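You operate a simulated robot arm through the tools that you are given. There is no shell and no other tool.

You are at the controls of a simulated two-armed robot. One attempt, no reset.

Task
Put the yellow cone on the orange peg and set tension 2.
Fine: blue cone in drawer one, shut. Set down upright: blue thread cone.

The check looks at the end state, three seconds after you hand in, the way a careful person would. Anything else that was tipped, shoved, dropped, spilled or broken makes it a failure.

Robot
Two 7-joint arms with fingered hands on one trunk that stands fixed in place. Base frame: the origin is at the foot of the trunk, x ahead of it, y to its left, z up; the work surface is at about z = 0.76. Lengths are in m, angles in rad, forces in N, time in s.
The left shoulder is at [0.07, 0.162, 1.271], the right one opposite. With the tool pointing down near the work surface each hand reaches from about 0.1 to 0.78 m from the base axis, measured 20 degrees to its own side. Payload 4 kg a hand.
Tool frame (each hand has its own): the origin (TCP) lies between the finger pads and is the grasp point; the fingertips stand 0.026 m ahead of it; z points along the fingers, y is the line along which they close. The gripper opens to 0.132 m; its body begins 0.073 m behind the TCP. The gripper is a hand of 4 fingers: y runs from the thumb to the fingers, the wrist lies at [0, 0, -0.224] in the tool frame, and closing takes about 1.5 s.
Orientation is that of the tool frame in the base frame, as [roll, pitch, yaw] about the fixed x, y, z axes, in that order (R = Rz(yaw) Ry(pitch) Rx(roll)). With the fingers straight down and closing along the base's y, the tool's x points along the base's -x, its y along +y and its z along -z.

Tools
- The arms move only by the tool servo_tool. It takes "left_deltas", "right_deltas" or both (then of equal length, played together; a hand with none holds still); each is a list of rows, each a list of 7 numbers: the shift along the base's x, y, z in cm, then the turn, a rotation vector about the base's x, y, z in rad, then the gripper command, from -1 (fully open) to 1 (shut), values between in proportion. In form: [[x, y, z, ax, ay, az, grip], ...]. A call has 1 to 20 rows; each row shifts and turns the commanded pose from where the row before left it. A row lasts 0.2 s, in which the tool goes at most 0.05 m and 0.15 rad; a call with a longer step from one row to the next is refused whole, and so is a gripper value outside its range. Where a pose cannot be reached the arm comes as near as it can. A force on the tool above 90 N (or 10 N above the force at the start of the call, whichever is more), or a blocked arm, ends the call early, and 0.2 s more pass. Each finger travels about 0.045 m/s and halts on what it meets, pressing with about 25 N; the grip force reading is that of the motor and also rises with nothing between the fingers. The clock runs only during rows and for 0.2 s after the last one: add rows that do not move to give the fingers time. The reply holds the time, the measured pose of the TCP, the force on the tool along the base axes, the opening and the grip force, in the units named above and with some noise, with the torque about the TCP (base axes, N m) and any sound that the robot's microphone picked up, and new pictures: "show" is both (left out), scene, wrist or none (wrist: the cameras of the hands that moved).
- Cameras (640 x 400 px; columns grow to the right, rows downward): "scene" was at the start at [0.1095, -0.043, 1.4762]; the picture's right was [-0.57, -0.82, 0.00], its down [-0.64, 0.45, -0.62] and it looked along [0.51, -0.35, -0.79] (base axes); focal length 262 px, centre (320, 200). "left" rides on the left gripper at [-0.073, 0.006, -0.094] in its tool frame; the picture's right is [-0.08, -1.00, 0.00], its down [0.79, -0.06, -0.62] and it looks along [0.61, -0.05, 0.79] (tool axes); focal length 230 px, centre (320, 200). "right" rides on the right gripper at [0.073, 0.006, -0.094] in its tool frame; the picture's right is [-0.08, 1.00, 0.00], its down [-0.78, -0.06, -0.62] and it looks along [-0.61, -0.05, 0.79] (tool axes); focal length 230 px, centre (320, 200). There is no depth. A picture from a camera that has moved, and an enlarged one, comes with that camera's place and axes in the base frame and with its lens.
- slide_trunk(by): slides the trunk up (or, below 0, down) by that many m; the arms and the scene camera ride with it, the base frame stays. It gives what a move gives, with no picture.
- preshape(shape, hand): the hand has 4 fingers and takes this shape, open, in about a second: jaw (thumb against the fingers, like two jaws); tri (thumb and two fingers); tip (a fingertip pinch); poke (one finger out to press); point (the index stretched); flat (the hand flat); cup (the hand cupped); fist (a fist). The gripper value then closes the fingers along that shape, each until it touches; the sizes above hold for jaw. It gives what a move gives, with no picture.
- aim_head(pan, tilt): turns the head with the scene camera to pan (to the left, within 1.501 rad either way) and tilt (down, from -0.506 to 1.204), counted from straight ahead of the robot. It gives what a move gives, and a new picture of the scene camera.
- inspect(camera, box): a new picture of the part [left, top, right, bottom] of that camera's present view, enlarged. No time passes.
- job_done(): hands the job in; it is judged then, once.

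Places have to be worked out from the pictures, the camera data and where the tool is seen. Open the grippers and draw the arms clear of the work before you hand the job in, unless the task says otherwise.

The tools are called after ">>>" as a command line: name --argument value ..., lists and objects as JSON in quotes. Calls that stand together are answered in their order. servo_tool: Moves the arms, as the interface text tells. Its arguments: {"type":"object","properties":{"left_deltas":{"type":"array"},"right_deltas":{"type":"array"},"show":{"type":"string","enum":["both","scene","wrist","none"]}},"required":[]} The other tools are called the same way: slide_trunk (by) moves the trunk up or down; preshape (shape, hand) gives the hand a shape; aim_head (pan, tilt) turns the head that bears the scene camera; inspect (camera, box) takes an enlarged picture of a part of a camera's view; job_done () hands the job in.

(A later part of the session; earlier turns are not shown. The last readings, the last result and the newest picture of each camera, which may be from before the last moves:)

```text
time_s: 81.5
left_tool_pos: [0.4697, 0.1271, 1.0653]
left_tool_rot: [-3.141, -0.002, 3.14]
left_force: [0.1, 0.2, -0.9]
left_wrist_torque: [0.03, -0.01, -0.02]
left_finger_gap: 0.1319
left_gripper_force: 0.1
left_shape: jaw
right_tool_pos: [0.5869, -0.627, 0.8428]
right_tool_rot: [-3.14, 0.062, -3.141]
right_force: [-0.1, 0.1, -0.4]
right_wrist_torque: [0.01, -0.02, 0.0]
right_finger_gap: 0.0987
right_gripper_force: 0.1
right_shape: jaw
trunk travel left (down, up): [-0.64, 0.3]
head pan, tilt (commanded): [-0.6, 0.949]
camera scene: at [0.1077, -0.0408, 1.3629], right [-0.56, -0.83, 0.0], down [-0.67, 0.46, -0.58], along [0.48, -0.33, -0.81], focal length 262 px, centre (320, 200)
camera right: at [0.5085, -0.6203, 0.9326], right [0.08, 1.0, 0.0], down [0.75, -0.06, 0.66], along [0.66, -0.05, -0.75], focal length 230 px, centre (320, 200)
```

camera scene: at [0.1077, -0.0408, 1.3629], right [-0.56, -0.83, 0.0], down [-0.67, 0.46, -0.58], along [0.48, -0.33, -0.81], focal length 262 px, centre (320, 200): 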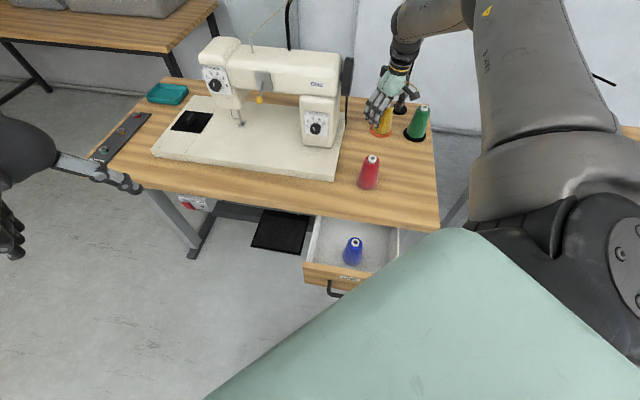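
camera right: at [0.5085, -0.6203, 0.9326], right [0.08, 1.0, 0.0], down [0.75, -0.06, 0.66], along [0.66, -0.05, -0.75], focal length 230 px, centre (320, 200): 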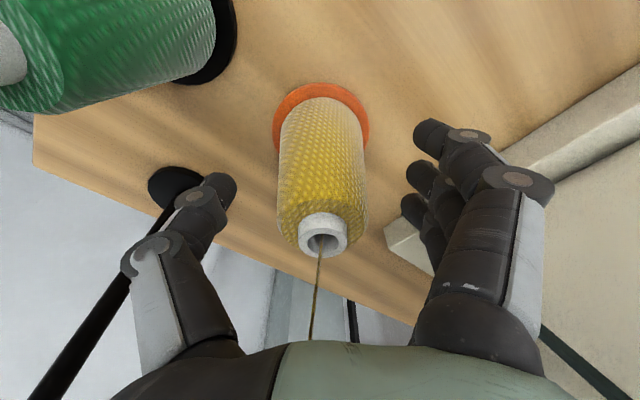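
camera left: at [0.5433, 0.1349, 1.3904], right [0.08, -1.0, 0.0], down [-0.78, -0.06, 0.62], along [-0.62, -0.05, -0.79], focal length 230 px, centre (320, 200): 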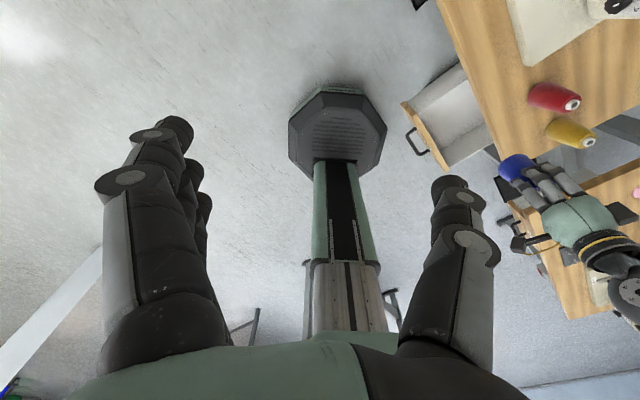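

The yellow cone is on the orange peg, and its thread is now shown running from it. I'll lift the hand straight up with the trunk, which also restores height for the drawer work.

>>> slide_trunk --by 0.29

>>> servo_tool --right_deltas '[[-2.5, 1.0, 0.5, 0, 0, 0, -0.5], [-3, 1.2, 0.5, 0, 0, 0, -0.5], [-3, 1.2, 0, 0, 0, 0, -0.5], [-3, 1.2, 0, 0, 0, 0, -0.5]]'

>>> inspect --camera "scene" --box '[340, 100, 440, 220]'

>>> inspect --camera "scene" --box '[220, 90, 360, 200]'

```text
time_s: 84.5
left_tool_pos: [0.4692, 0.1272, 1.3572]
left_tool_rot: [3.141, -0.002, -3.141]
left_force: [-0.4, 0.3, -0.1]
left_wrist_torque: [0.01, 0.0, 0.01]
left_finger_gap: 0.1318
left_gripper_force: 0.1
left_shape: jaw
right_tool_pos: [0.5881, -0.6264, 1.1331]
right_tool_rot: [-3.139, 0.062, -3.139]
right_force: [0.4, 0.2, 1.2]
right_wrist_torque: [0.0, -0.01, 0.0]
right_finger_gap: 0.0986
right_gripper_force: 0.1
right_shape: jaw
trunk travel left (down, up): [-0.93, 0.01]
head pan, tilt (commanded): [-0.6, 0.949]
```

```text
time_s: 85.5
left_tool_pos: [0.4676, 0.1266, 1.356]
left_tool_rot: [3.139, 0.001, -3.141]
left_force: [-0.5, -0.3, 0.2]
left_wrist_torque: [-0.03, -0.03, -0.02]
left_finger_gap: 0.1321
left_gripper_force: 0.0
left_shape: jaw
right_tool_pos: [0.4707, -0.5797, 1.1438]
right_tool_rot: [-3.141, 0.063, -3.14]
right_force: [-1.5, -0.2, -0.7]
right_wrist_torque: [-0.03, -0.03, 0.02]
right_finger_gap: 0.0988
right_gripper_force: 0.0
right_shape: jaw
trunk travel left (down, up): [-0.93, 0.01]
head pan, tilt (commanded): [-0.6, 0.949]
camera scene: at [0.1058, -0.0413, 1.653], right [-0.56, -0.83, 0.0], down [-0.67, 0.46, -0.58], along [0.48, -0.33, -0.81], focal length 262 px, centre (320, 200)
camera right: at [0.3916, -0.5741, 1.2344], right [0.08, 1.0, 0.0], down [0.74, -0.06, 0.66], along [0.66, -0.05, -0.75], focal length 230 px, centre (320, 200)
```

scene: 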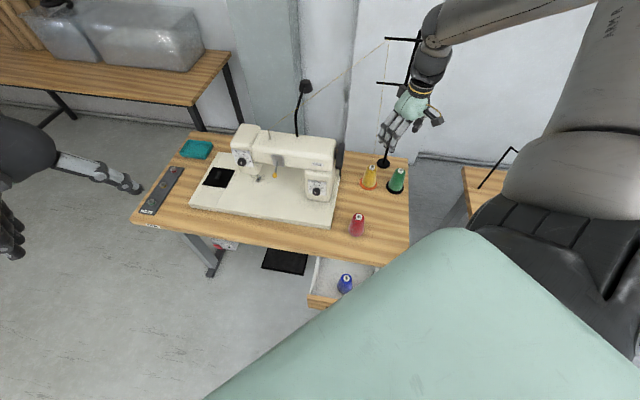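
right: 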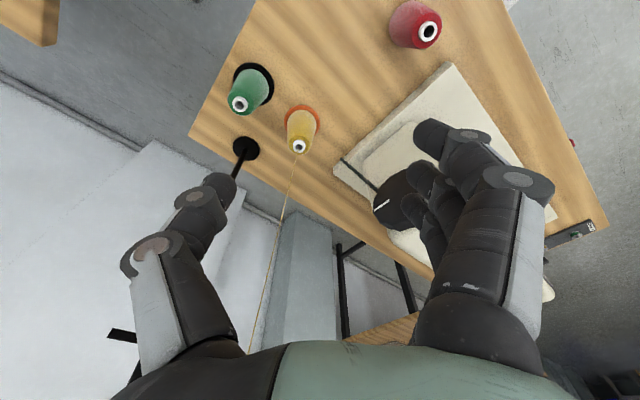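

```text
3.33 times, centred on (390, 160) of scene
camera zoom: at [0.1058, -0.0413, 1.653], right [-0.56, -0.83, 0.0], down [-0.67, 0.46, -0.58], along [0.48, -0.33, -0.81], focal length 874 px, centre (87, 333)
```

zoom: 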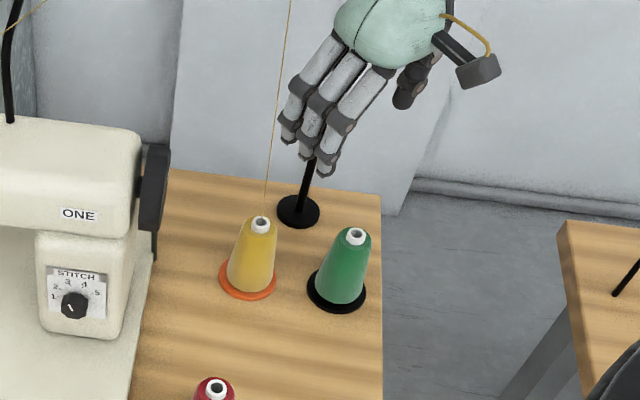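

```text
3.64 times, centred on (290, 145) of scene
camera zoom: at [0.1058, -0.0413, 1.653], right [-0.56, -0.83, 0.0], down [-0.67, 0.46, -0.58], along [0.48, -0.33, -0.81], focal length 954 px, centre (429, 400)
```

zoom: 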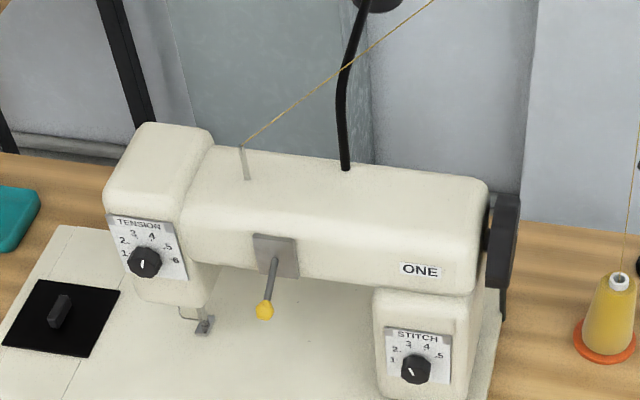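

The yellow cone sits properly on the peg with its thread routed. Next is the drawer: I'll bring the right hand back out to its right side, then down in front of the handle by reversing the path I left on.

>>> servo_tool --right_deltas '[[-3.7, 1.7, -0.9, 0, 0, 0, -0.5], [-3.7, 1.7, -0.9, 0, 0, 0, -0.3], [-3.7, 1.7, -0.9, 0, 0, 0, -0.1], [-3.7, 1.7, -0.9, 0, 0, 0, 0.1], [-3.7, 1.7, -0.9, 0, 0, 0, 0.3], [-3.7, 1.7, -0.9, 0, 0, 0, 0.45], [-3.6, 1.5, -0.9, 0, 0.06, 0, 0.45]]' --show "none"

>>> servo_tool --right_deltas '[[0, 1.0, -3, 0, 0, 0.1, 0.45], [0, 2.5, -3, 0, 0, 0.1, 0.45], [0, 2.5, -3, 0, 0, 0.1, 0.45], [0, 2.5, -3, 0, 0, 0.1, 0.45], [0, 2.5, -3, 0, 0, 0.1, 0.45], [0, 2.5, -3, 0, 0, 0.1, 0.45], [0, 2.5, -3, 0, 0, 0.1, 0.45], [0, 2.5, -2, 0, 0, 0.1, 0.45]]'

```text
time_s: 87.1
left_tool_pos: [0.4695, 0.1276, 1.3557]
left_tool_rot: [3.141, -0.001, 3.141]
left_force: [-0.4, 0.1, -0.2]
left_wrist_torque: [-0.02, 0.01, 0.0]
left_finger_gap: 0.1322
left_gripper_force: 0.0
left_shape: jaw
right_tool_pos: [0.2142, -0.4618, 1.0792]
right_tool_rot: [-3.14, 0.002, -3.139]
right_force: [0.0, -0.1, 0.0]
right_wrist_torque: [0.02, 0.0, 0.01]
right_finger_gap: 0.0365
right_gripper_force: 0.0
right_shape: jaw
trunk travel left (down, up): [-0.93, 0.01]
head pan, tilt (commanded): [-0.6, 0.949]
```

```text
time_s: 88.9
left_tool_pos: [0.4709, 0.1278, 1.3548]
left_tool_rot: [3.141, -0.001, 3.14]
left_force: [-0.4, -0.3, -0.2]
left_wrist_torque: [0.0, -0.01, 0.02]
left_finger_gap: 0.1316
left_gripper_force: 0.0
left_shape: jaw
right_tool_pos: [0.214, -0.2766, 0.8486]
right_tool_rot: [-3.141, 0.0, -2.34]
right_force: [0.1, 0.0, 0.0]
right_wrist_torque: [-0.02, -0.06, 0.01]
right_finger_gap: 0.0369
right_gripper_force: 0.1
right_shape: jaw
trunk travel left (down, up): [-0.93, 0.01]
head pan, tilt (commanded): [-0.6, 0.949]
camera scene: at [0.1081, -0.0401, 1.6529], right [-0.56, -0.83, 0.0], down [-0.67, 0.46, -0.58], along [0.48, -0.33, -0.81], focal length 262 px, centre (320, 200)
camera right: at [0.1596, -0.3251, 0.9433], right [-0.66, 0.75, 0.0], down [0.59, 0.52, 0.62], along [0.46, 0.41, -0.79], focal length 230 px, centre (320, 200)
```

scene: 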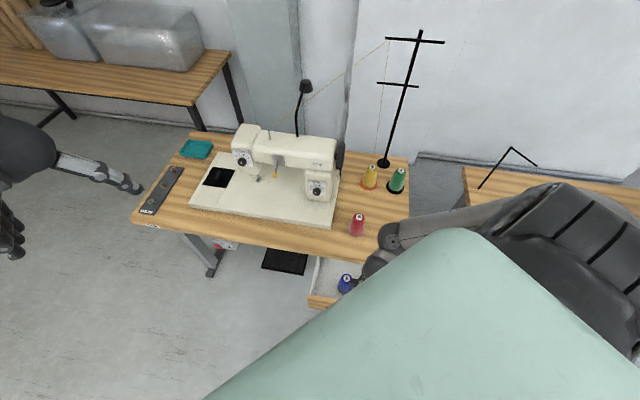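
right: 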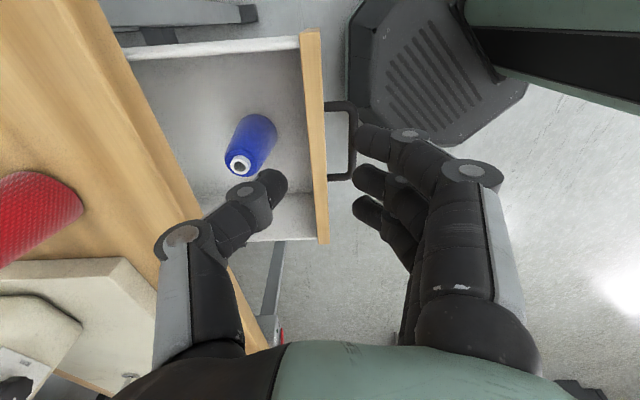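

The arm went the right way and the blue cone still stands upright in the drawer. I'll tilt and lower toward the handle with the jaws about 3.6 cm open.

>>> servo_tool --right_deltas '[[0, 1.6, -0.8, -0.0325, -0.0316, 0, 0.45], [0, 1.6, -1.0, -0.0325, -0.0316, 0, 0.45], [0, 1.6, -1.4, -0.0325, -0.0316, 0, 0.45], [0, 1.5, -1.8, -0.0325, -0.0316, 0, 0.45], [0, 1.0, -2, -0.0325, -0.0316, 0, 0.45], [0, 0.7, -2, -0.0325, -0.0316, 0, 0.45], [0, 0.3, -2, -0.0325, -0.0316, 0, 0.45], [0, 0, -2.1, -0.0325, -0.0316, 0, 0.45]]'

>>> inspect --camera "right" --box '[180, 20, 420, 260]'

```text
time_s: 90.7
left_tool_pos: [0.4689, 0.1278, 1.3544]
left_tool_rot: [3.141, -0.002, -3.141]
left_force: [0.5, 0.3, 0.1]
left_wrist_torque: [-0.01, 0.01, 0.02]
left_finger_gap: 0.1319
left_gripper_force: 0.1
left_shape: jaw
right_tool_pos: [0.2151, -0.1927, 0.7204]
right_tool_rot: [-2.776, -0.009, -2.342]
right_force: [0.0, 0.1, 1.0]
right_wrist_torque: [0.0, 0.04, -0.01]
right_finger_gap: 0.0368
right_gripper_force: 0.0
right_shape: jaw
trunk travel left (down, up): [-0.93, 0.01]
head pan, tilt (commanded): [-0.6, 0.949]
camera scene: at [0.1081, -0.0402, 1.6529], right [-0.56, -0.83, 0.0], down [-0.67, 0.46, -0.58], along [0.48, -0.33, -0.81], focal length 262 px, centre (320, 200)
camera right: at [0.1366, -0.2183, 0.807], right [-0.62, 0.7, -0.36], down [0.43, 0.68, 0.59], along [0.66, 0.21, -0.72], focal length 230 px, centre (320, 200)
```

scene: 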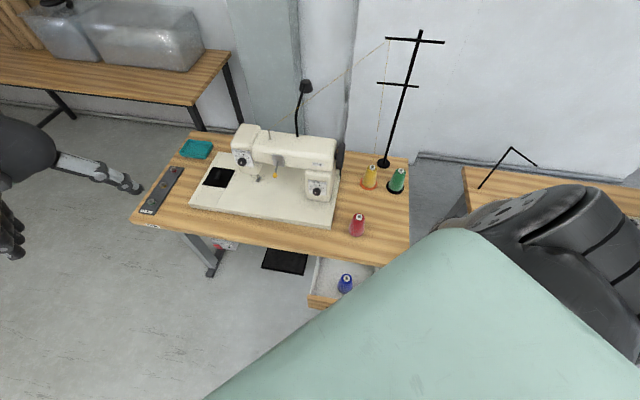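
right: 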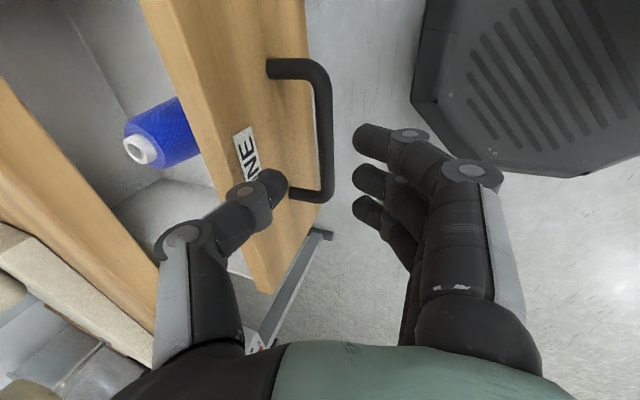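

```text
1.67 times, centred on (300, 140) of right
camera zoom: at [0.1366, -0.2183, 0.807], right [-0.62, 0.7, -0.36], down [0.43, 0.68, 0.59], along [0.66, 0.21, -0.72], focal length 384 px, centre (353, 300)
```

zoom: 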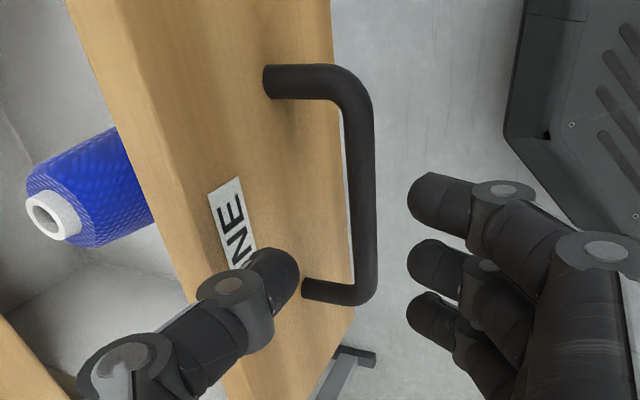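

The cone top measures z≈0.706 against the tabletop underside at ≈0.727, so it clears by about 2 cm. I'll lower the jaws over the handle bar and grip it.

>>> servo_tool --right_deltas '[[0.15, -0.27, -1.7, 0, 0, 0, 0.45], [0.15, -0.27, -1.7, 0, 0, 0, 0.45], [0.1, -0.27, -1.8, 0, 0, 0, 0.45], [0, 0, 0, 0, 0, 0, 0.45]]' --show "wrist"

>>> inspect --camera "right" --box '[200, 60, 440, 260]'

```text
time_s: 91.7
left_tool_pos: [0.4694, 0.1277, 1.3552]
left_tool_rot: [-3.14, -0.001, 3.141]
left_force: [0.8, 0.3, -0.4]
left_wrist_torque: [-0.01, 0.02, 0.01]
left_finger_gap: 0.1318
left_gripper_force: 0.0
left_shape: jaw
right_tool_pos: [0.2159, -0.2033, 0.667]
right_tool_rot: [-2.78, -0.009, -2.34]
right_force: [-0.9, 1.9, 0.4]
right_wrist_torque: [-0.09, -0.07, 0.02]
right_finger_gap: 0.0365
right_gripper_force: 0.0
right_shape: jaw
trunk travel left (down, up): [-0.93, 0.01]
head pan, tilt (commanded): [-0.6, 0.949]
camera right: at [0.1388, -0.2281, 0.7543], right [-0.62, 0.7, -0.35], down [0.43, 0.68, 0.59], along [0.66, 0.21, -0.72], focal length 230 px, centre (320, 200)
```

right: 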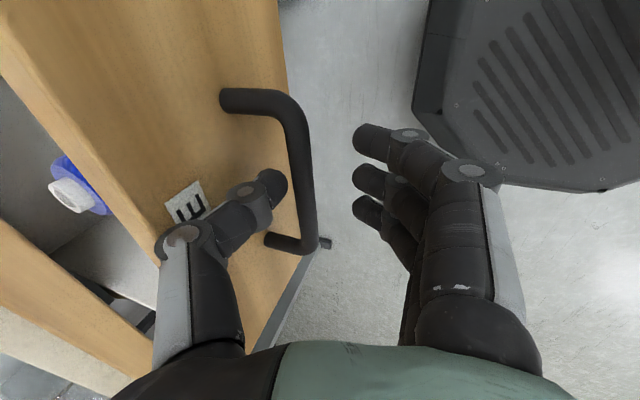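

```text
2.00 times, centred on (320, 160) of right
camera zoom: at [0.1388, -0.2281, 0.7543], right [-0.62, 0.7, -0.35], down [0.43, 0.68, 0.59], along [0.66, 0.21, -0.72], focal length 460 px, centre (320, 280)
```

zoom: 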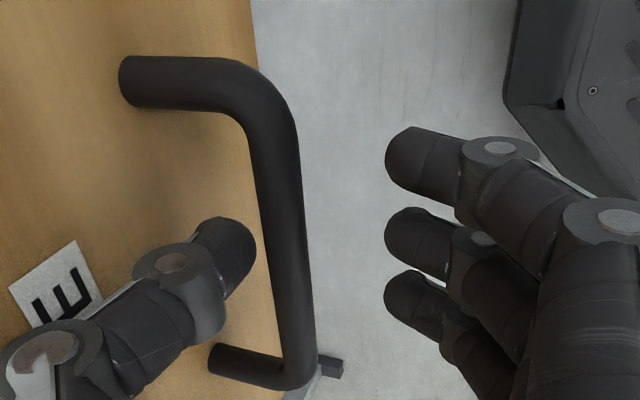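

The bar lies between the thumb and fingers. Closing, then pushing the drawer in.

>>> servo_tool --right_deltas '[[0, 0, 0, 0, 0, 0, 0.7], [0, 0, 0, 0, 0, 0, 1], [0, 0, 0, 0, 0, 0, 1], [0, 0, 0, 0, 0, 0, 1], [0, 0, 0, 0, 0, 0, 1]]' --show "none"

>>> servo_tool --right_deltas '[[0.5, -0.515, 0, 0, 0, 0, 1], [0.65, -0.67, 0, 0, 0, 0, 1], [0.65, -0.67, 0, 0, 0, 0, 1], [0.65, -0.67, 0, 0, 0, 0, 1]]'

```text
time_s: 92.9
left_tool_pos: [0.4701, 0.1267, 1.3562]
left_tool_rot: [3.141, -0.002, 3.141]
left_force: [0.3, -0.5, -0.2]
left_wrist_torque: [0.01, 0.01, 0.01]
left_finger_gap: 0.1315
left_gripper_force: 0.1
left_shape: jaw
right_tool_pos: [0.2173, -0.2039, 0.6674]
right_tool_rot: [-2.779, -0.011, -2.342]
right_force: [0.9, -0.8, -8.4]
right_wrist_torque: [0.1, 0.09, 0.01]
right_finger_gap: 0.0042
right_gripper_force: 24.8
right_shape: jaw
trunk travel left (down, up): [-0.93, 0.01]
head pan, tilt (commanded): [-0.6, 0.949]
```

```text
time_s: 93.9
left_tool_pos: [0.4686, 0.1267, 1.3559]
left_tool_rot: [3.142, 0.001, 3.14]
left_force: [0.1, -0.2, 0.2]
left_wrist_torque: [0.03, 0.0, 0.0]
left_finger_gap: 0.1316
left_gripper_force: 0.1
left_shape: jaw
right_tool_pos: [0.2435, -0.2289, 0.6676]
right_tool_rot: [-2.778, -0.01, -2.344]
right_force: [-1.5, -0.6, -0.8]
right_wrist_torque: [-0.01, 0.04, -0.03]
right_finger_gap: 0.0036
right_gripper_force: 24.7
right_shape: jaw
trunk travel left (down, up): [-0.93, 0.01]
head pan, tilt (commanded): [-0.6, 0.949]
camera scene: at [0.1077, -0.041, 1.653], right [-0.56, -0.83, 0.0], down [-0.67, 0.46, -0.58], along [0.48, -0.33, -0.81], focal length 262 px, centre (320, 200)
camera right: at [0.1647, -0.254, 0.7536], right [-0.62, 0.7, -0.36], down [0.43, 0.68, 0.59], along [0.66, 0.21, -0.72], focal length 230 px, centre (320, 200)
```

scene: 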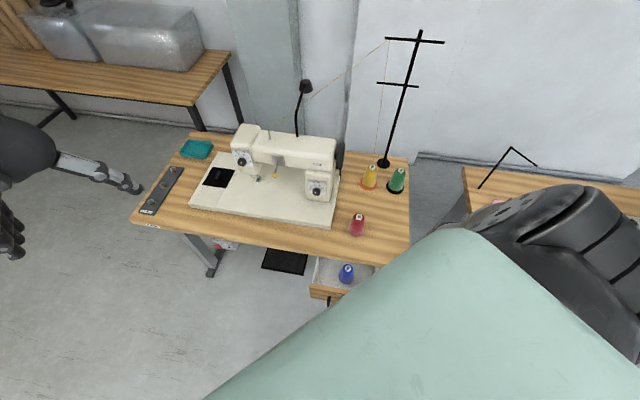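
right: 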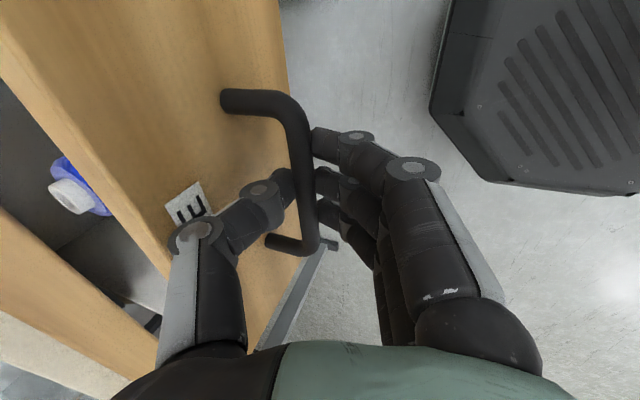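

The drawer is sliding in smoothly and the cone hasn't moved. I'll continue, restoring the forward tilt step by step to keep the hand clear of the table edge, and check as the cone passes under it.

>>> servo_tool --right_deltas '[[0.647, -0.665, -0.036, -0.036, -0.035, 0, 1], [0.647, -0.665, -0.036, -0.036, -0.035, 0, 1], [0.647, -0.665, -0.036, -0.036, -0.035, 0, 1]]'

>>> inspect --camera "scene" --box '[290, 220, 410, 310]'

>>> inspect --camera "right" --box '[0, 60, 240, 340]'

```text
time_s: 94.7
left_tool_pos: [0.4694, 0.1273, 1.3556]
left_tool_rot: [-3.14, -0.001, -3.141]
left_force: [0.6, -0.3, -0.3]
left_wrist_torque: [-0.02, 0.01, 0.01]
left_finger_gap: 0.1318
left_gripper_force: 0.1
left_shape: jaw
right_tool_pos: [0.2618, -0.2502, 0.6654]
right_tool_rot: [-2.628, -0.015, -2.341]
right_force: [-0.8, 1.0, -10.8]
right_wrist_torque: [0.2, 0.23, 0.02]
right_finger_gap: 0.0036
right_gripper_force: 24.8
right_shape: jaw
trunk travel left (down, up): [-0.93, 0.01]
head pan, tilt (commanded): [-0.6, 0.949]
camera scene: at [0.1086, -0.0412, 1.6527], right [-0.56, -0.83, 0.0], down [-0.67, 0.46, -0.58], along [0.48, -0.33, -0.81], focal length 262 px, centre (320, 200)
camera right: at [0.1758, -0.265, 0.7457], right [-0.57, 0.66, -0.49], down [0.37, 0.74, 0.56], along [0.73, 0.14, -0.67], focal length 230 px, centre (320, 200)
```

scene: 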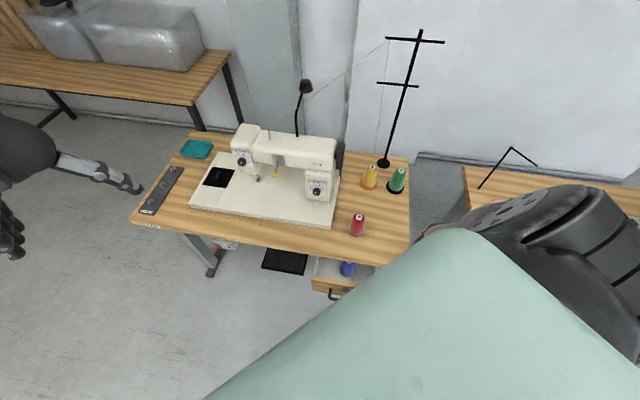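
right: 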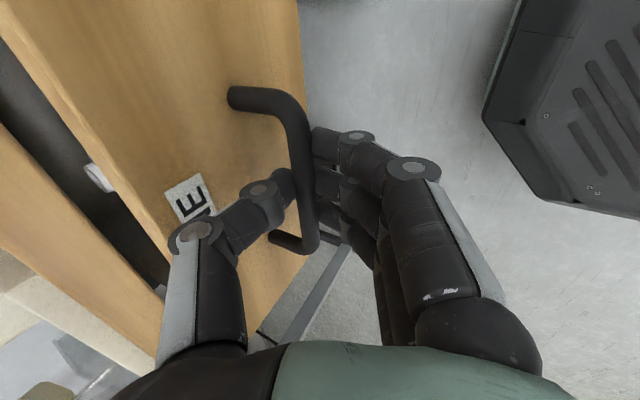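

```text
4.44 times, centred on (350, 265) of scene
camera zoom: at [0.1086, -0.0412, 1.6527], right [-0.56, -0.83, 0.0], down [-0.67, 0.46, -0.58], along [0.48, -0.33, -0.81], focal length 1166 px, centre (187, -89)
```

zoom: 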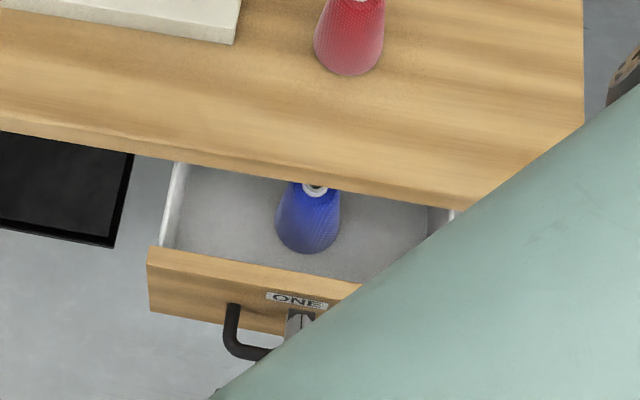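

```text
1.43 times, centred on (120, 200) of right
camera zoom: at [0.1758, -0.265, 0.7457], right [-0.57, 0.66, -0.49], down [0.37, 0.74, 0.56], along [0.73, 0.14, -0.67], focal length 329 px, centre (606, 200)
```

zoom: 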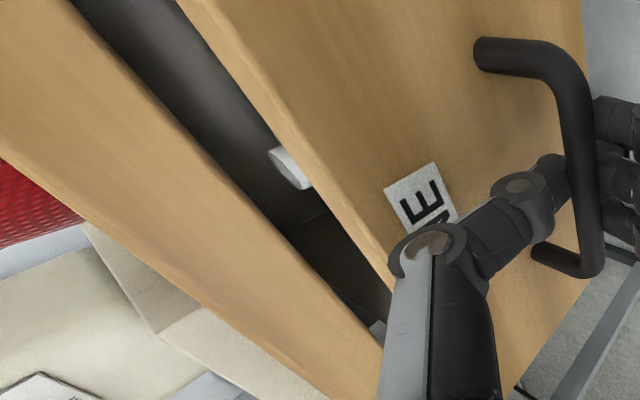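

The cone is starting to pass beneath the table edge with no sign of resistance. I'll push on with the remaining tilt and check again.

>>> servo_tool --right_deltas '[[0.647, -0.665, -0.036, -0.036, -0.035, 0, 1], [0.647, -0.665, -0.036, -0.036, -0.035, 0, 1]]'

>>> inspect --camera "scene" --box '[290, 220, 410, 310]'

>>> inspect --camera "right" --box '[0, 60, 240, 340]'

```text
time_s: 95.3
left_tool_pos: [0.47, 0.126, 1.3545]
left_tool_rot: [3.14, -0.001, -3.141]
left_force: [-0.2, 0.8, -0.2]
left_wrist_torque: [0.03, -0.02, 0.01]
left_finger_gap: 0.1319
left_gripper_force: 0.0
left_shape: jaw
right_tool_pos: [0.2762, -0.2631, 0.6644]
right_tool_rot: [-2.526, -0.015, -2.344]
right_force: [-0.5, 1.0, -17.5]
right_wrist_torque: [0.28, 0.26, 0.02]
right_finger_gap: 0.0032
right_gripper_force: 25.0
right_shape: jaw
trunk travel left (down, up): [-0.93, 0.01]
head pan, tilt (commanded): [-0.6, 0.949]
camera scene: at [0.1093, -0.0418, 1.6526], right [-0.56, -0.83, 0.0], down [-0.67, 0.46, -0.58], along [0.48, -0.33, -0.81], focal length 262 px, centre (320, 200)
camera right: at [0.184, -0.273, 0.7394], right [-0.54, 0.62, -0.58], down [0.34, 0.78, 0.53], along [0.77, 0.09, -0.63], focal length 230 px, centre (320, 200)
```

scene: 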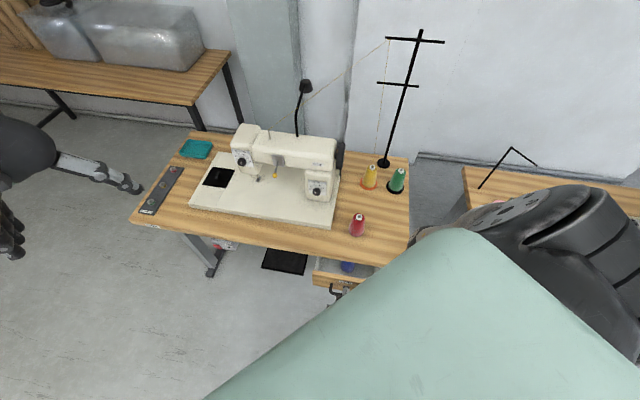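
right: 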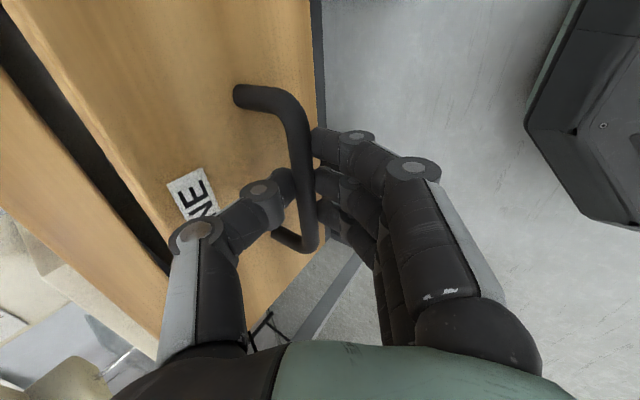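

```text
4.44 times, centred on (350, 265) of scene
camera zoom: at [0.1093, -0.0418, 1.6526], right [-0.56, -0.83, 0.0], down [-0.67, 0.46, -0.58], along [0.48, -0.33, -0.81], focal length 1166 px, centre (187, -89)
```

zoom: 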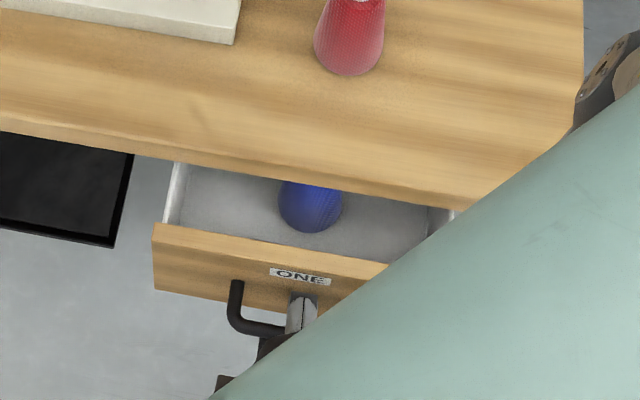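

```text
1.43 times, centred on (120, 200) of right
camera zoom: at [0.184, -0.273, 0.7394], right [-0.54, 0.62, -0.58], down [0.34, 0.78, 0.53], along [0.77, 0.09, -0.63], focal length 329 px, centre (606, 200)
```

zoom: 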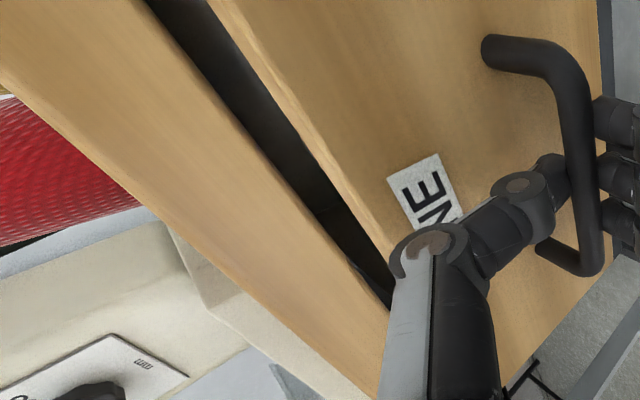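

The cone went under the edge and is still upright. I'll keep pushing with a small downward correction, since the handle shows a vertical load.

>>> servo_tool --right_deltas '[[0.647, -0.665, -0.15, -0.036, -0.035, 0, 1], [0.647, -0.665, -0.15, -0.036, -0.035, 0, 1], [0.697, -0.717, 0, 0, 0, 0, 1], [0.697, -0.717, 0, 0, 0, 0, 1]]'

```text
time_s: 96.3
left_tool_pos: [0.4711, 0.1277, 1.3563]
left_tool_rot: [3.141, 0.0, 3.141]
left_force: [-0.2, -0.1, -0.2]
left_wrist_torque: [-0.03, 0.01, 0.02]
left_finger_gap: 0.1318
left_gripper_force: 0.0
left_shape: jaw
right_tool_pos: [0.3047, -0.291, 0.662]
right_tool_rot: [-2.427, -0.017, -2.349]
right_force: [1.5, 4.3, -10.2]
right_wrist_torque: [0.09, 0.04, 0.02]
right_finger_gap: 0.0016
right_gripper_force: 25.0
right_shape: jaw
trunk travel left (down, up): [-0.93, 0.01]
head pan, tilt (commanded): [-0.6, 0.949]
camera scene: at [0.1096, -0.0412, 1.6527], right [-0.56, -0.83, 0.0], down [-0.67, 0.46, -0.58], along [0.48, -0.33, -0.81], focal length 262 px, centre (320, 200)
camera right: at [0.2064, -0.2958, 0.7304], right [-0.49, 0.57, -0.65], down [0.3, 0.82, 0.49], along [0.82, 0.04, -0.57], focal length 230 px, centre (320, 200)
```

scene: 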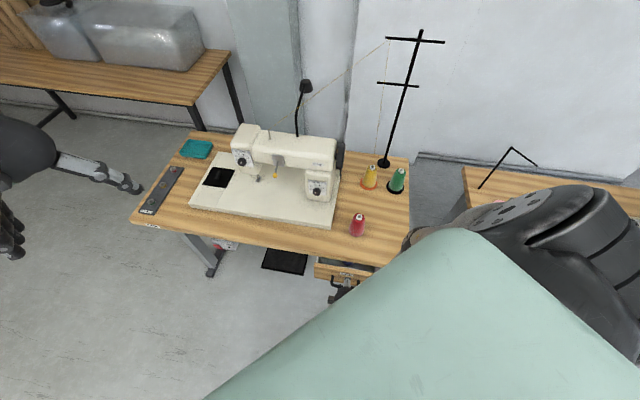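
right: 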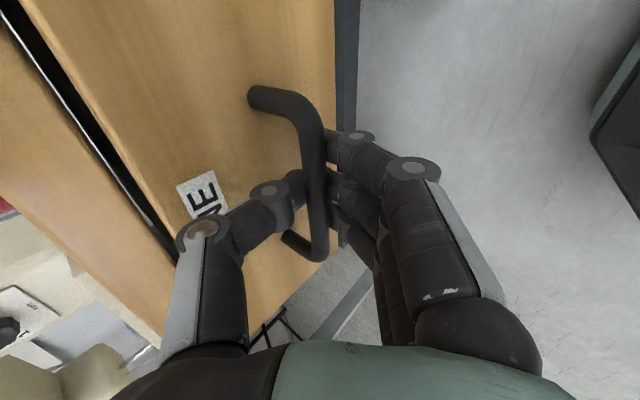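

About 3.4 cm remain. I'll push the rest of the way in.

>>> servo_tool --right_deltas '[[0.697, -0.717, 0, 0, 0, 0, 1], [0.697, -0.717, 0, 0, 0, 0, 1], [0.697, -0.717, 0, 0, 0, 0, 1], [0.35, -0.36, 0, 0, 0, 0, 1]]'

>>> inspect --camera "scene" --box '[290, 220, 410, 310]'

```text
time_s: 97.3
left_tool_pos: [0.4696, 0.1272, 1.3555]
left_tool_rot: [-3.141, -0.002, 3.142]
left_force: [-0.6, -0.1, 0.2]
left_wrist_torque: [0.0, 0.01, 0.0]
left_finger_gap: 0.1316
left_gripper_force: 0.1
left_shape: jaw
right_tool_pos: [0.3278, -0.3153, 0.6598]
right_tool_rot: [-2.428, -0.019, -2.347]
right_force: [2.2, 3.0, -8.4]
right_wrist_torque: [0.07, 0.01, 0.04]
right_finger_gap: 0.0016
right_gripper_force: 25.3
right_shape: jaw
trunk travel left (down, up): [-0.93, 0.01]
head pan, tilt (commanded): [-0.6, 0.949]
camera scene: at [0.1089, -0.0411, 1.6528], right [-0.56, -0.83, 0.0], down [-0.67, 0.46, -0.58], along [0.48, -0.33, -0.81], focal length 262 px, centre (320, 200)
camera right: at [0.2308, -0.3204, 0.7295], right [-0.49, 0.57, -0.65], down [0.3, 0.82, 0.49], along [0.82, 0.04, -0.57], focal length 230 px, centre (320, 200)
```

scene: 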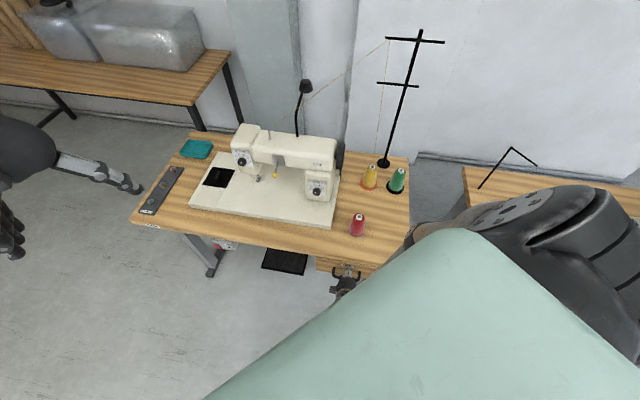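
right: 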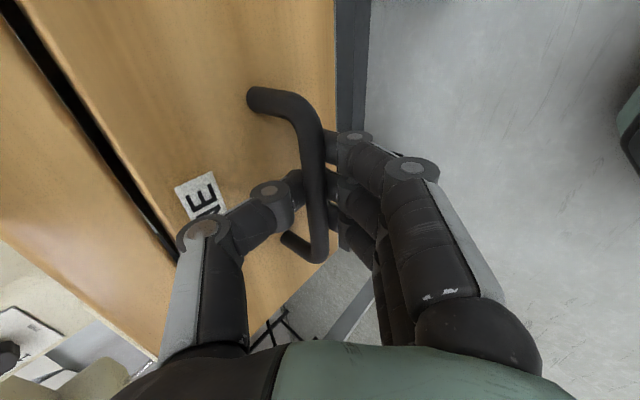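

```text
4.44 times, centred on (350, 265) of scene
camera zoom: at [0.1089, -0.0411, 1.6528], right [-0.56, -0.83, 0.0], down [-0.67, 0.46, -0.58], along [0.48, -0.33, -0.81], focal length 1166 px, centre (187, -89)
```

zoom: 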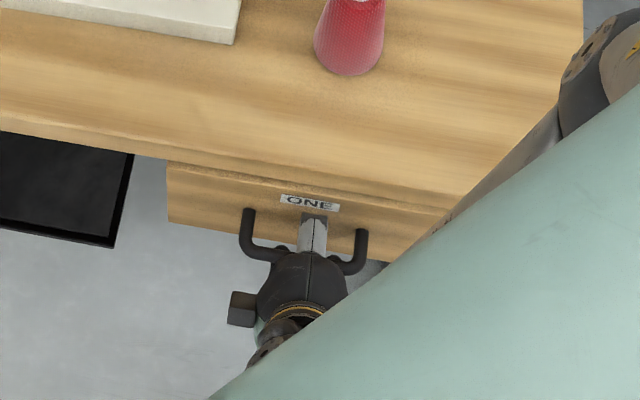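

It looks nearly shut. I'll push a bit more until I feel the end stop.

>>> servo_tool --right_deltas '[[0.28, -0.287, 0, 0, 0, 0, 1], [0.28, -0.287, 0, 0, 0, 0, 1]]' --show "none"

>>> servo_tool --right_deltas '[[0.28, -0.287, 0, 0, 0, 0, 1], [0.2, -0.21, 0, 0, 0, 0, 1]]' --show "wrist"

>>> inspect --camera "scene" --box '[290, 220, 410, 310]'

```text
time_s: 97.9
left_tool_pos: [0.471, 0.1269, 1.3556]
left_tool_rot: [-3.141, -0.001, -3.141]
left_force: [0.1, 0.5, -0.1]
left_wrist_torque: [0.0, -0.02, 0.01]
left_finger_gap: 0.1318
left_gripper_force: 0.1
left_shape: jaw
right_tool_pos: [0.3336, -0.3202, 0.6607]
right_tool_rot: [-2.429, -0.018, -2.346]
right_force: [2.9, 4.8, -9.3]
right_wrist_torque: [0.08, 0.04, 0.0]
right_finger_gap: 0.0009
right_gripper_force: 24.8
right_shape: jaw
trunk travel left (down, up): [-0.93, 0.01]
head pan, tilt (commanded): [-0.6, 0.949]
```

```text
time_s: 98.5
left_tool_pos: [0.4696, 0.1267, 1.3554]
left_tool_rot: [-3.141, -0.002, -3.141]
left_force: [0.8, -0.5, 0.6]
left_wrist_torque: [-0.03, -0.01, 0.0]
left_finger_gap: 0.1319
left_gripper_force: 0.0
left_shape: jaw
right_tool_pos: [0.3361, -0.3259, 0.6594]
right_tool_rot: [-2.429, -0.02, -2.347]
right_force: [-1.8, 8.7, -14.2]
right_wrist_torque: [0.07, 0.04, -0.01]
right_finger_gap: 0.0
right_gripper_force: 25.3
right_shape: jaw
trunk travel left (down, up): [-0.93, 0.01]
head pan, tilt (commanded): [-0.6, 0.949]
camera right: at [0.239, -0.3306, 0.7297], right [-0.49, 0.57, -0.65], down [0.3, 0.82, 0.49], along [0.82, 0.05, -0.58], focal length 230 px, centre (320, 200)
```

right: 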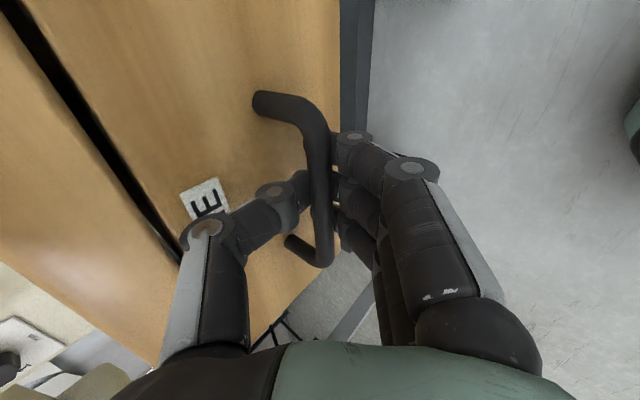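

```text
4.44 times, centred on (350, 265) of scene
camera zoom: at [0.1088, -0.0407, 1.6527], right [-0.56, -0.83, 0.0], down [-0.67, 0.46, -0.58], along [0.48, -0.33, -0.81], focal length 1166 px, centre (187, -89)
```

zoom: 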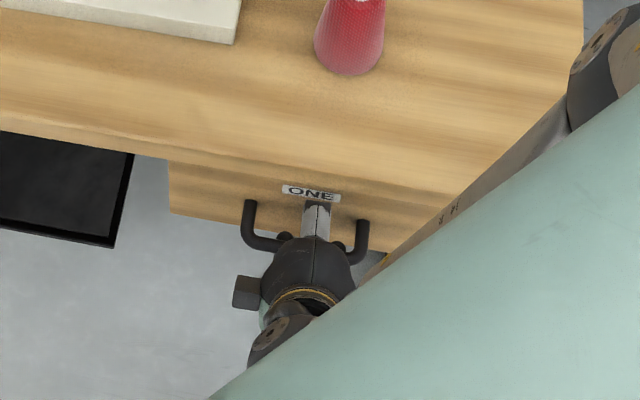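

The panel geometry now matches the original closed position, and resistance has begun. I'll give one firmer push to be sure it's fully shut.

>>> servo_tool --right_deltas '[[0.28, -0.287, 0, 0, 0, 0, 1], [0.28, -0.287, 0, 0, 0, 0, 1]]' --show "wrist"

>>> inspect --camera "right" --box '[0, 0, 360, 300]'

>>> inspect --camera "scene" --box '[310, 240, 390, 300]'

```text
time_s: 99.1
left_tool_pos: [0.4679, 0.1274, 1.356]
left_tool_rot: [3.14, 0.0, 3.141]
left_force: [0.7, -0.7, 0.7]
left_wrist_torque: [0.01, 0.02, -0.01]
left_finger_gap: 0.1318
left_gripper_force: 0.1
left_shape: jaw
right_tool_pos: [0.3405, -0.3304, 0.6606]
right_tool_rot: [-2.432, -0.02, -2.347]
right_force: [-10.5, 10.3, -14.3]
right_wrist_torque: [-0.01, -0.01, 0.03]
right_finger_gap: 0.0001
right_gripper_force: 25.2
right_shape: jaw
trunk travel left (down, up): [-0.93, 0.01]
head pan, tilt (commanded): [-0.6, 0.949]
camera right: at [0.2433, -0.3359, 0.7298], right [-0.5, 0.57, -0.65], down [0.3, 0.82, 0.49], along [0.82, 0.05, -0.58], focal length 230 px, centre (320, 200)
```

right: 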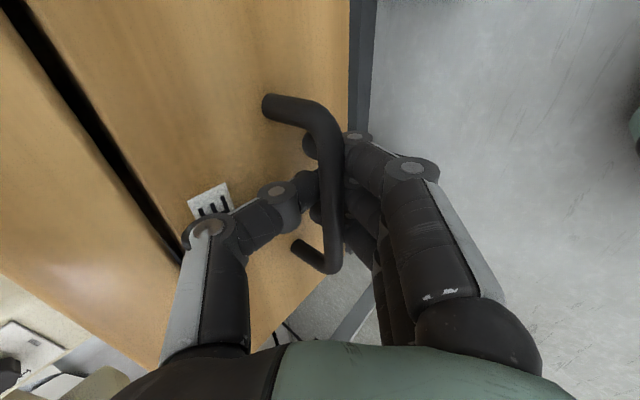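

```text
1.33 times, centred on (180, 150) of right
camera zoom: at [0.2433, -0.3359, 0.7298], right [-0.5, 0.57, -0.65], down [0.3, 0.82, 0.49], along [0.82, 0.05, -0.58], focal length 307 px, centre (507, 267)
```

zoom: 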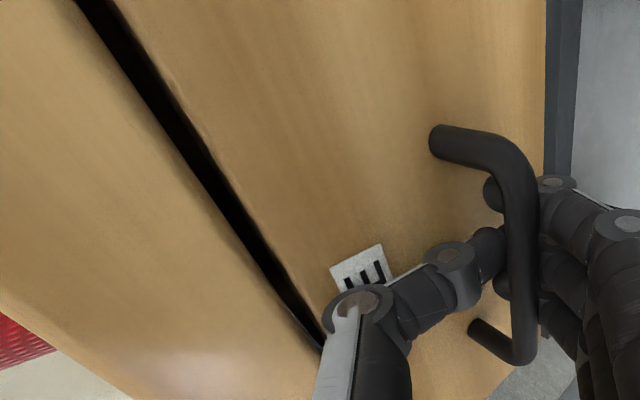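

```text
6.67 times, centred on (350, 270) of scene
camera zoom: at [0.1071, -0.0406, 1.6528], right [-0.57, -0.82, 0.0], down [-0.67, 0.46, -0.58], along [0.48, -0.33, -0.81], focal length 1748 px, centre (120, -267)
```

zoom: 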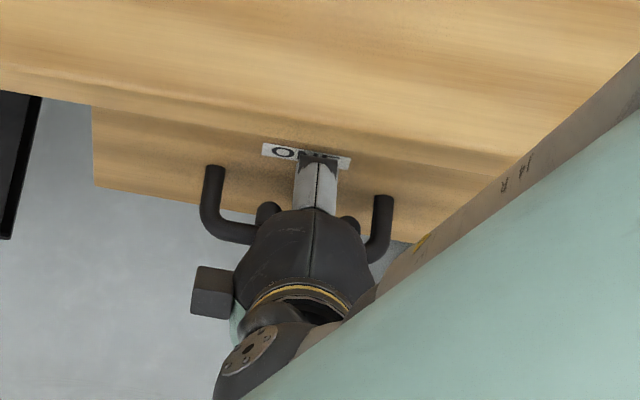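

The resisting force has reached about 15 N along the drawer axis and the panel is flush, so the drawer is shut. I'll open the jaws and back the hand out along its own axis so that the handle isn't pulled.

>>> servo_tool --right_deltas '[[-0.2, 0.2, 0.1, 0, 0, 0, 0.6], [0, 0, 0, 0, 0, 0, 0.3], [0, 0, 0, 0, 0, 0, 0.3], [0, 0, 0, 0, 0, 0, 0.3], [0, 0, 0, 0, 0, 0, 0.3]]' --show "wrist"

>>> inspect --camera "right" --box '[160, 60, 440, 300]'

```text
time_s: 100.3
left_tool_pos: [0.4679, 0.1271, 1.3559]
left_tool_rot: [-3.14, -0.001, -3.141]
left_force: [-0.2, -0.2, -0.7]
left_wrist_torque: [-0.01, -0.02, 0.05]
left_finger_gap: 0.1318
left_gripper_force: 0.1
left_shape: jaw
right_tool_pos: [0.3386, -0.3278, 0.6643]
right_tool_rot: [-2.426, -0.016, -2.346]
right_force: [-10.7, 8.8, -5.0]
right_wrist_torque: [-0.07, -0.04, -0.02]
right_finger_gap: 0.0384
right_gripper_force: 0.0
right_shape: jaw
trunk travel left (down, up): [-0.93, 0.01]
head pan, tilt (commanded): [-0.6, 0.949]
camera right: at [0.2422, -0.3335, 0.732], right [-0.49, 0.57, -0.65], down [0.3, 0.82, 0.49], along [0.82, 0.05, -0.57], focal length 230 px, centre (320, 200)
```

right: 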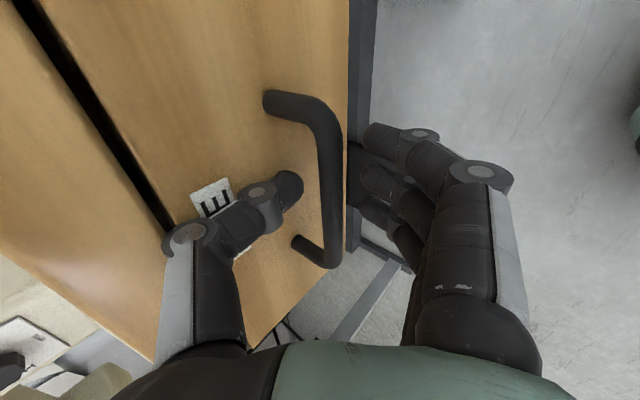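

```text
1.67 times, centred on (300, 180) of right
camera zoom: at [0.2422, -0.3335, 0.732], right [-0.49, 0.57, -0.65], down [0.3, 0.82, 0.49], along [0.82, 0.05, -0.57], focal length 384 px, centre (353, 233)
```

zoom: 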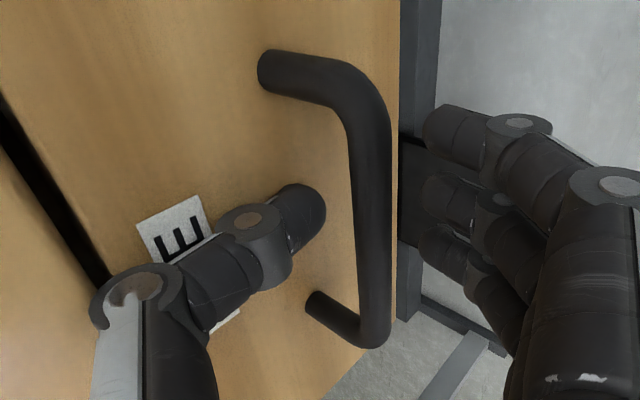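

The jaws are open with the bar clear. Backing out along the tool axis.

>>> servo_tool --right_deltas '[[-0.69, 0.7, 1.13, 0, 0, 0, 0.3], [-0.69, 0.7, 1.13, 0, 0, 0, 0.3], [-0.69, 0.7, 1.13, 0, 0, 0, 0.3], [-0.69, 0.7, 1.13, 0, 0, 0, 0.3], [-0.69, 0.7, 1.13, 0, 0, 0, 0.3]]'

>>> inspect --camera "right" --box '[160, 60, 440, 300]'

>>> inspect --camera "scene" --box '[290, 220, 410, 310]'

```text
time_s: 101.5
left_tool_pos: [0.4687, 0.1282, 1.3557]
left_tool_rot: [-3.141, -0.003, 3.141]
left_force: [0.5, -0.2, 0.3]
left_wrist_torque: [0.0, 0.0, -0.03]
left_finger_gap: 0.132
left_gripper_force: 0.1
left_shape: jaw
right_tool_pos: [0.3073, -0.2962, 0.7194]
right_tool_rot: [-2.426, -0.017, -2.347]
right_force: [0.6, -0.3, -0.1]
right_wrist_torque: [-0.02, 0.01, 0.0]
right_finger_gap: 0.0454
right_gripper_force: 0.1
right_shape: jaw
trunk travel left (down, up): [-0.93, 0.01]
head pan, tilt (commanded): [-0.6, 0.949]
camera scene: at [0.1078, -0.0407, 1.6529], right [-0.56, -0.83, 0.0], down [-0.67, 0.46, -0.58], along [0.48, -0.33, -0.81], focal length 262 px, centre (320, 200)
camera right: at [0.2102, -0.3007, 0.7885], right [-0.49, 0.57, -0.66], down [0.3, 0.82, 0.49], along [0.82, 0.04, -0.57], focal length 230 px, centre (320, 200)
```

scene: 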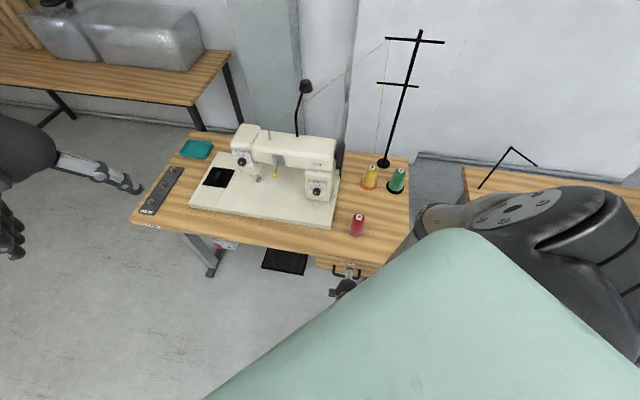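
right: 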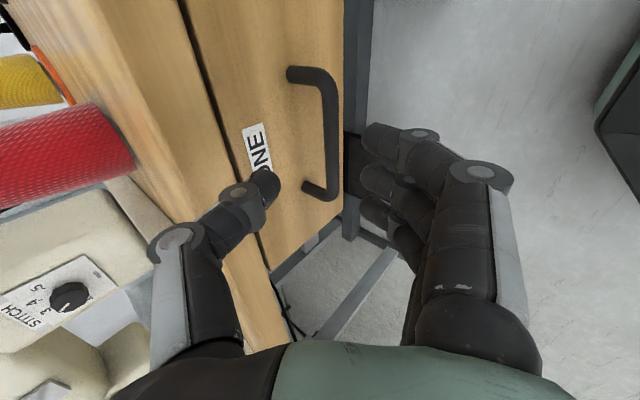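

```text
1.67 times, centred on (300, 180) of right
camera zoom: at [0.2102, -0.3007, 0.7885], right [-0.49, 0.57, -0.66], down [0.3, 0.82, 0.49], along [0.82, 0.04, -0.57], focal length 384 px, centre (353, 233)
```

zoom: 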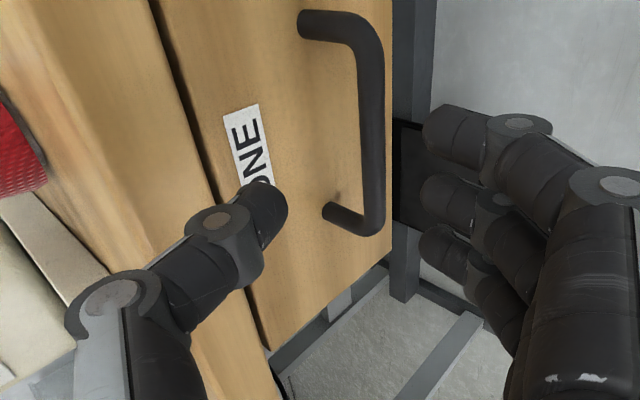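

```text
4.44 times, centred on (350, 265) of scene
camera zoom: at [0.1078, -0.0407, 1.6529], right [-0.56, -0.83, 0.0], down [-0.67, 0.46, -0.58], along [0.48, -0.33, -0.81], focal length 1166 px, centre (187, -89)
```

zoom: 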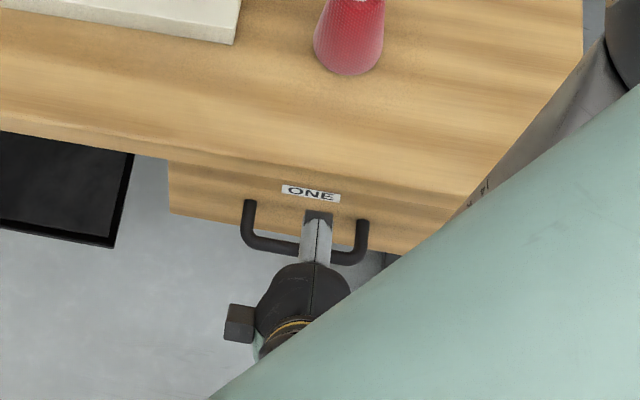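

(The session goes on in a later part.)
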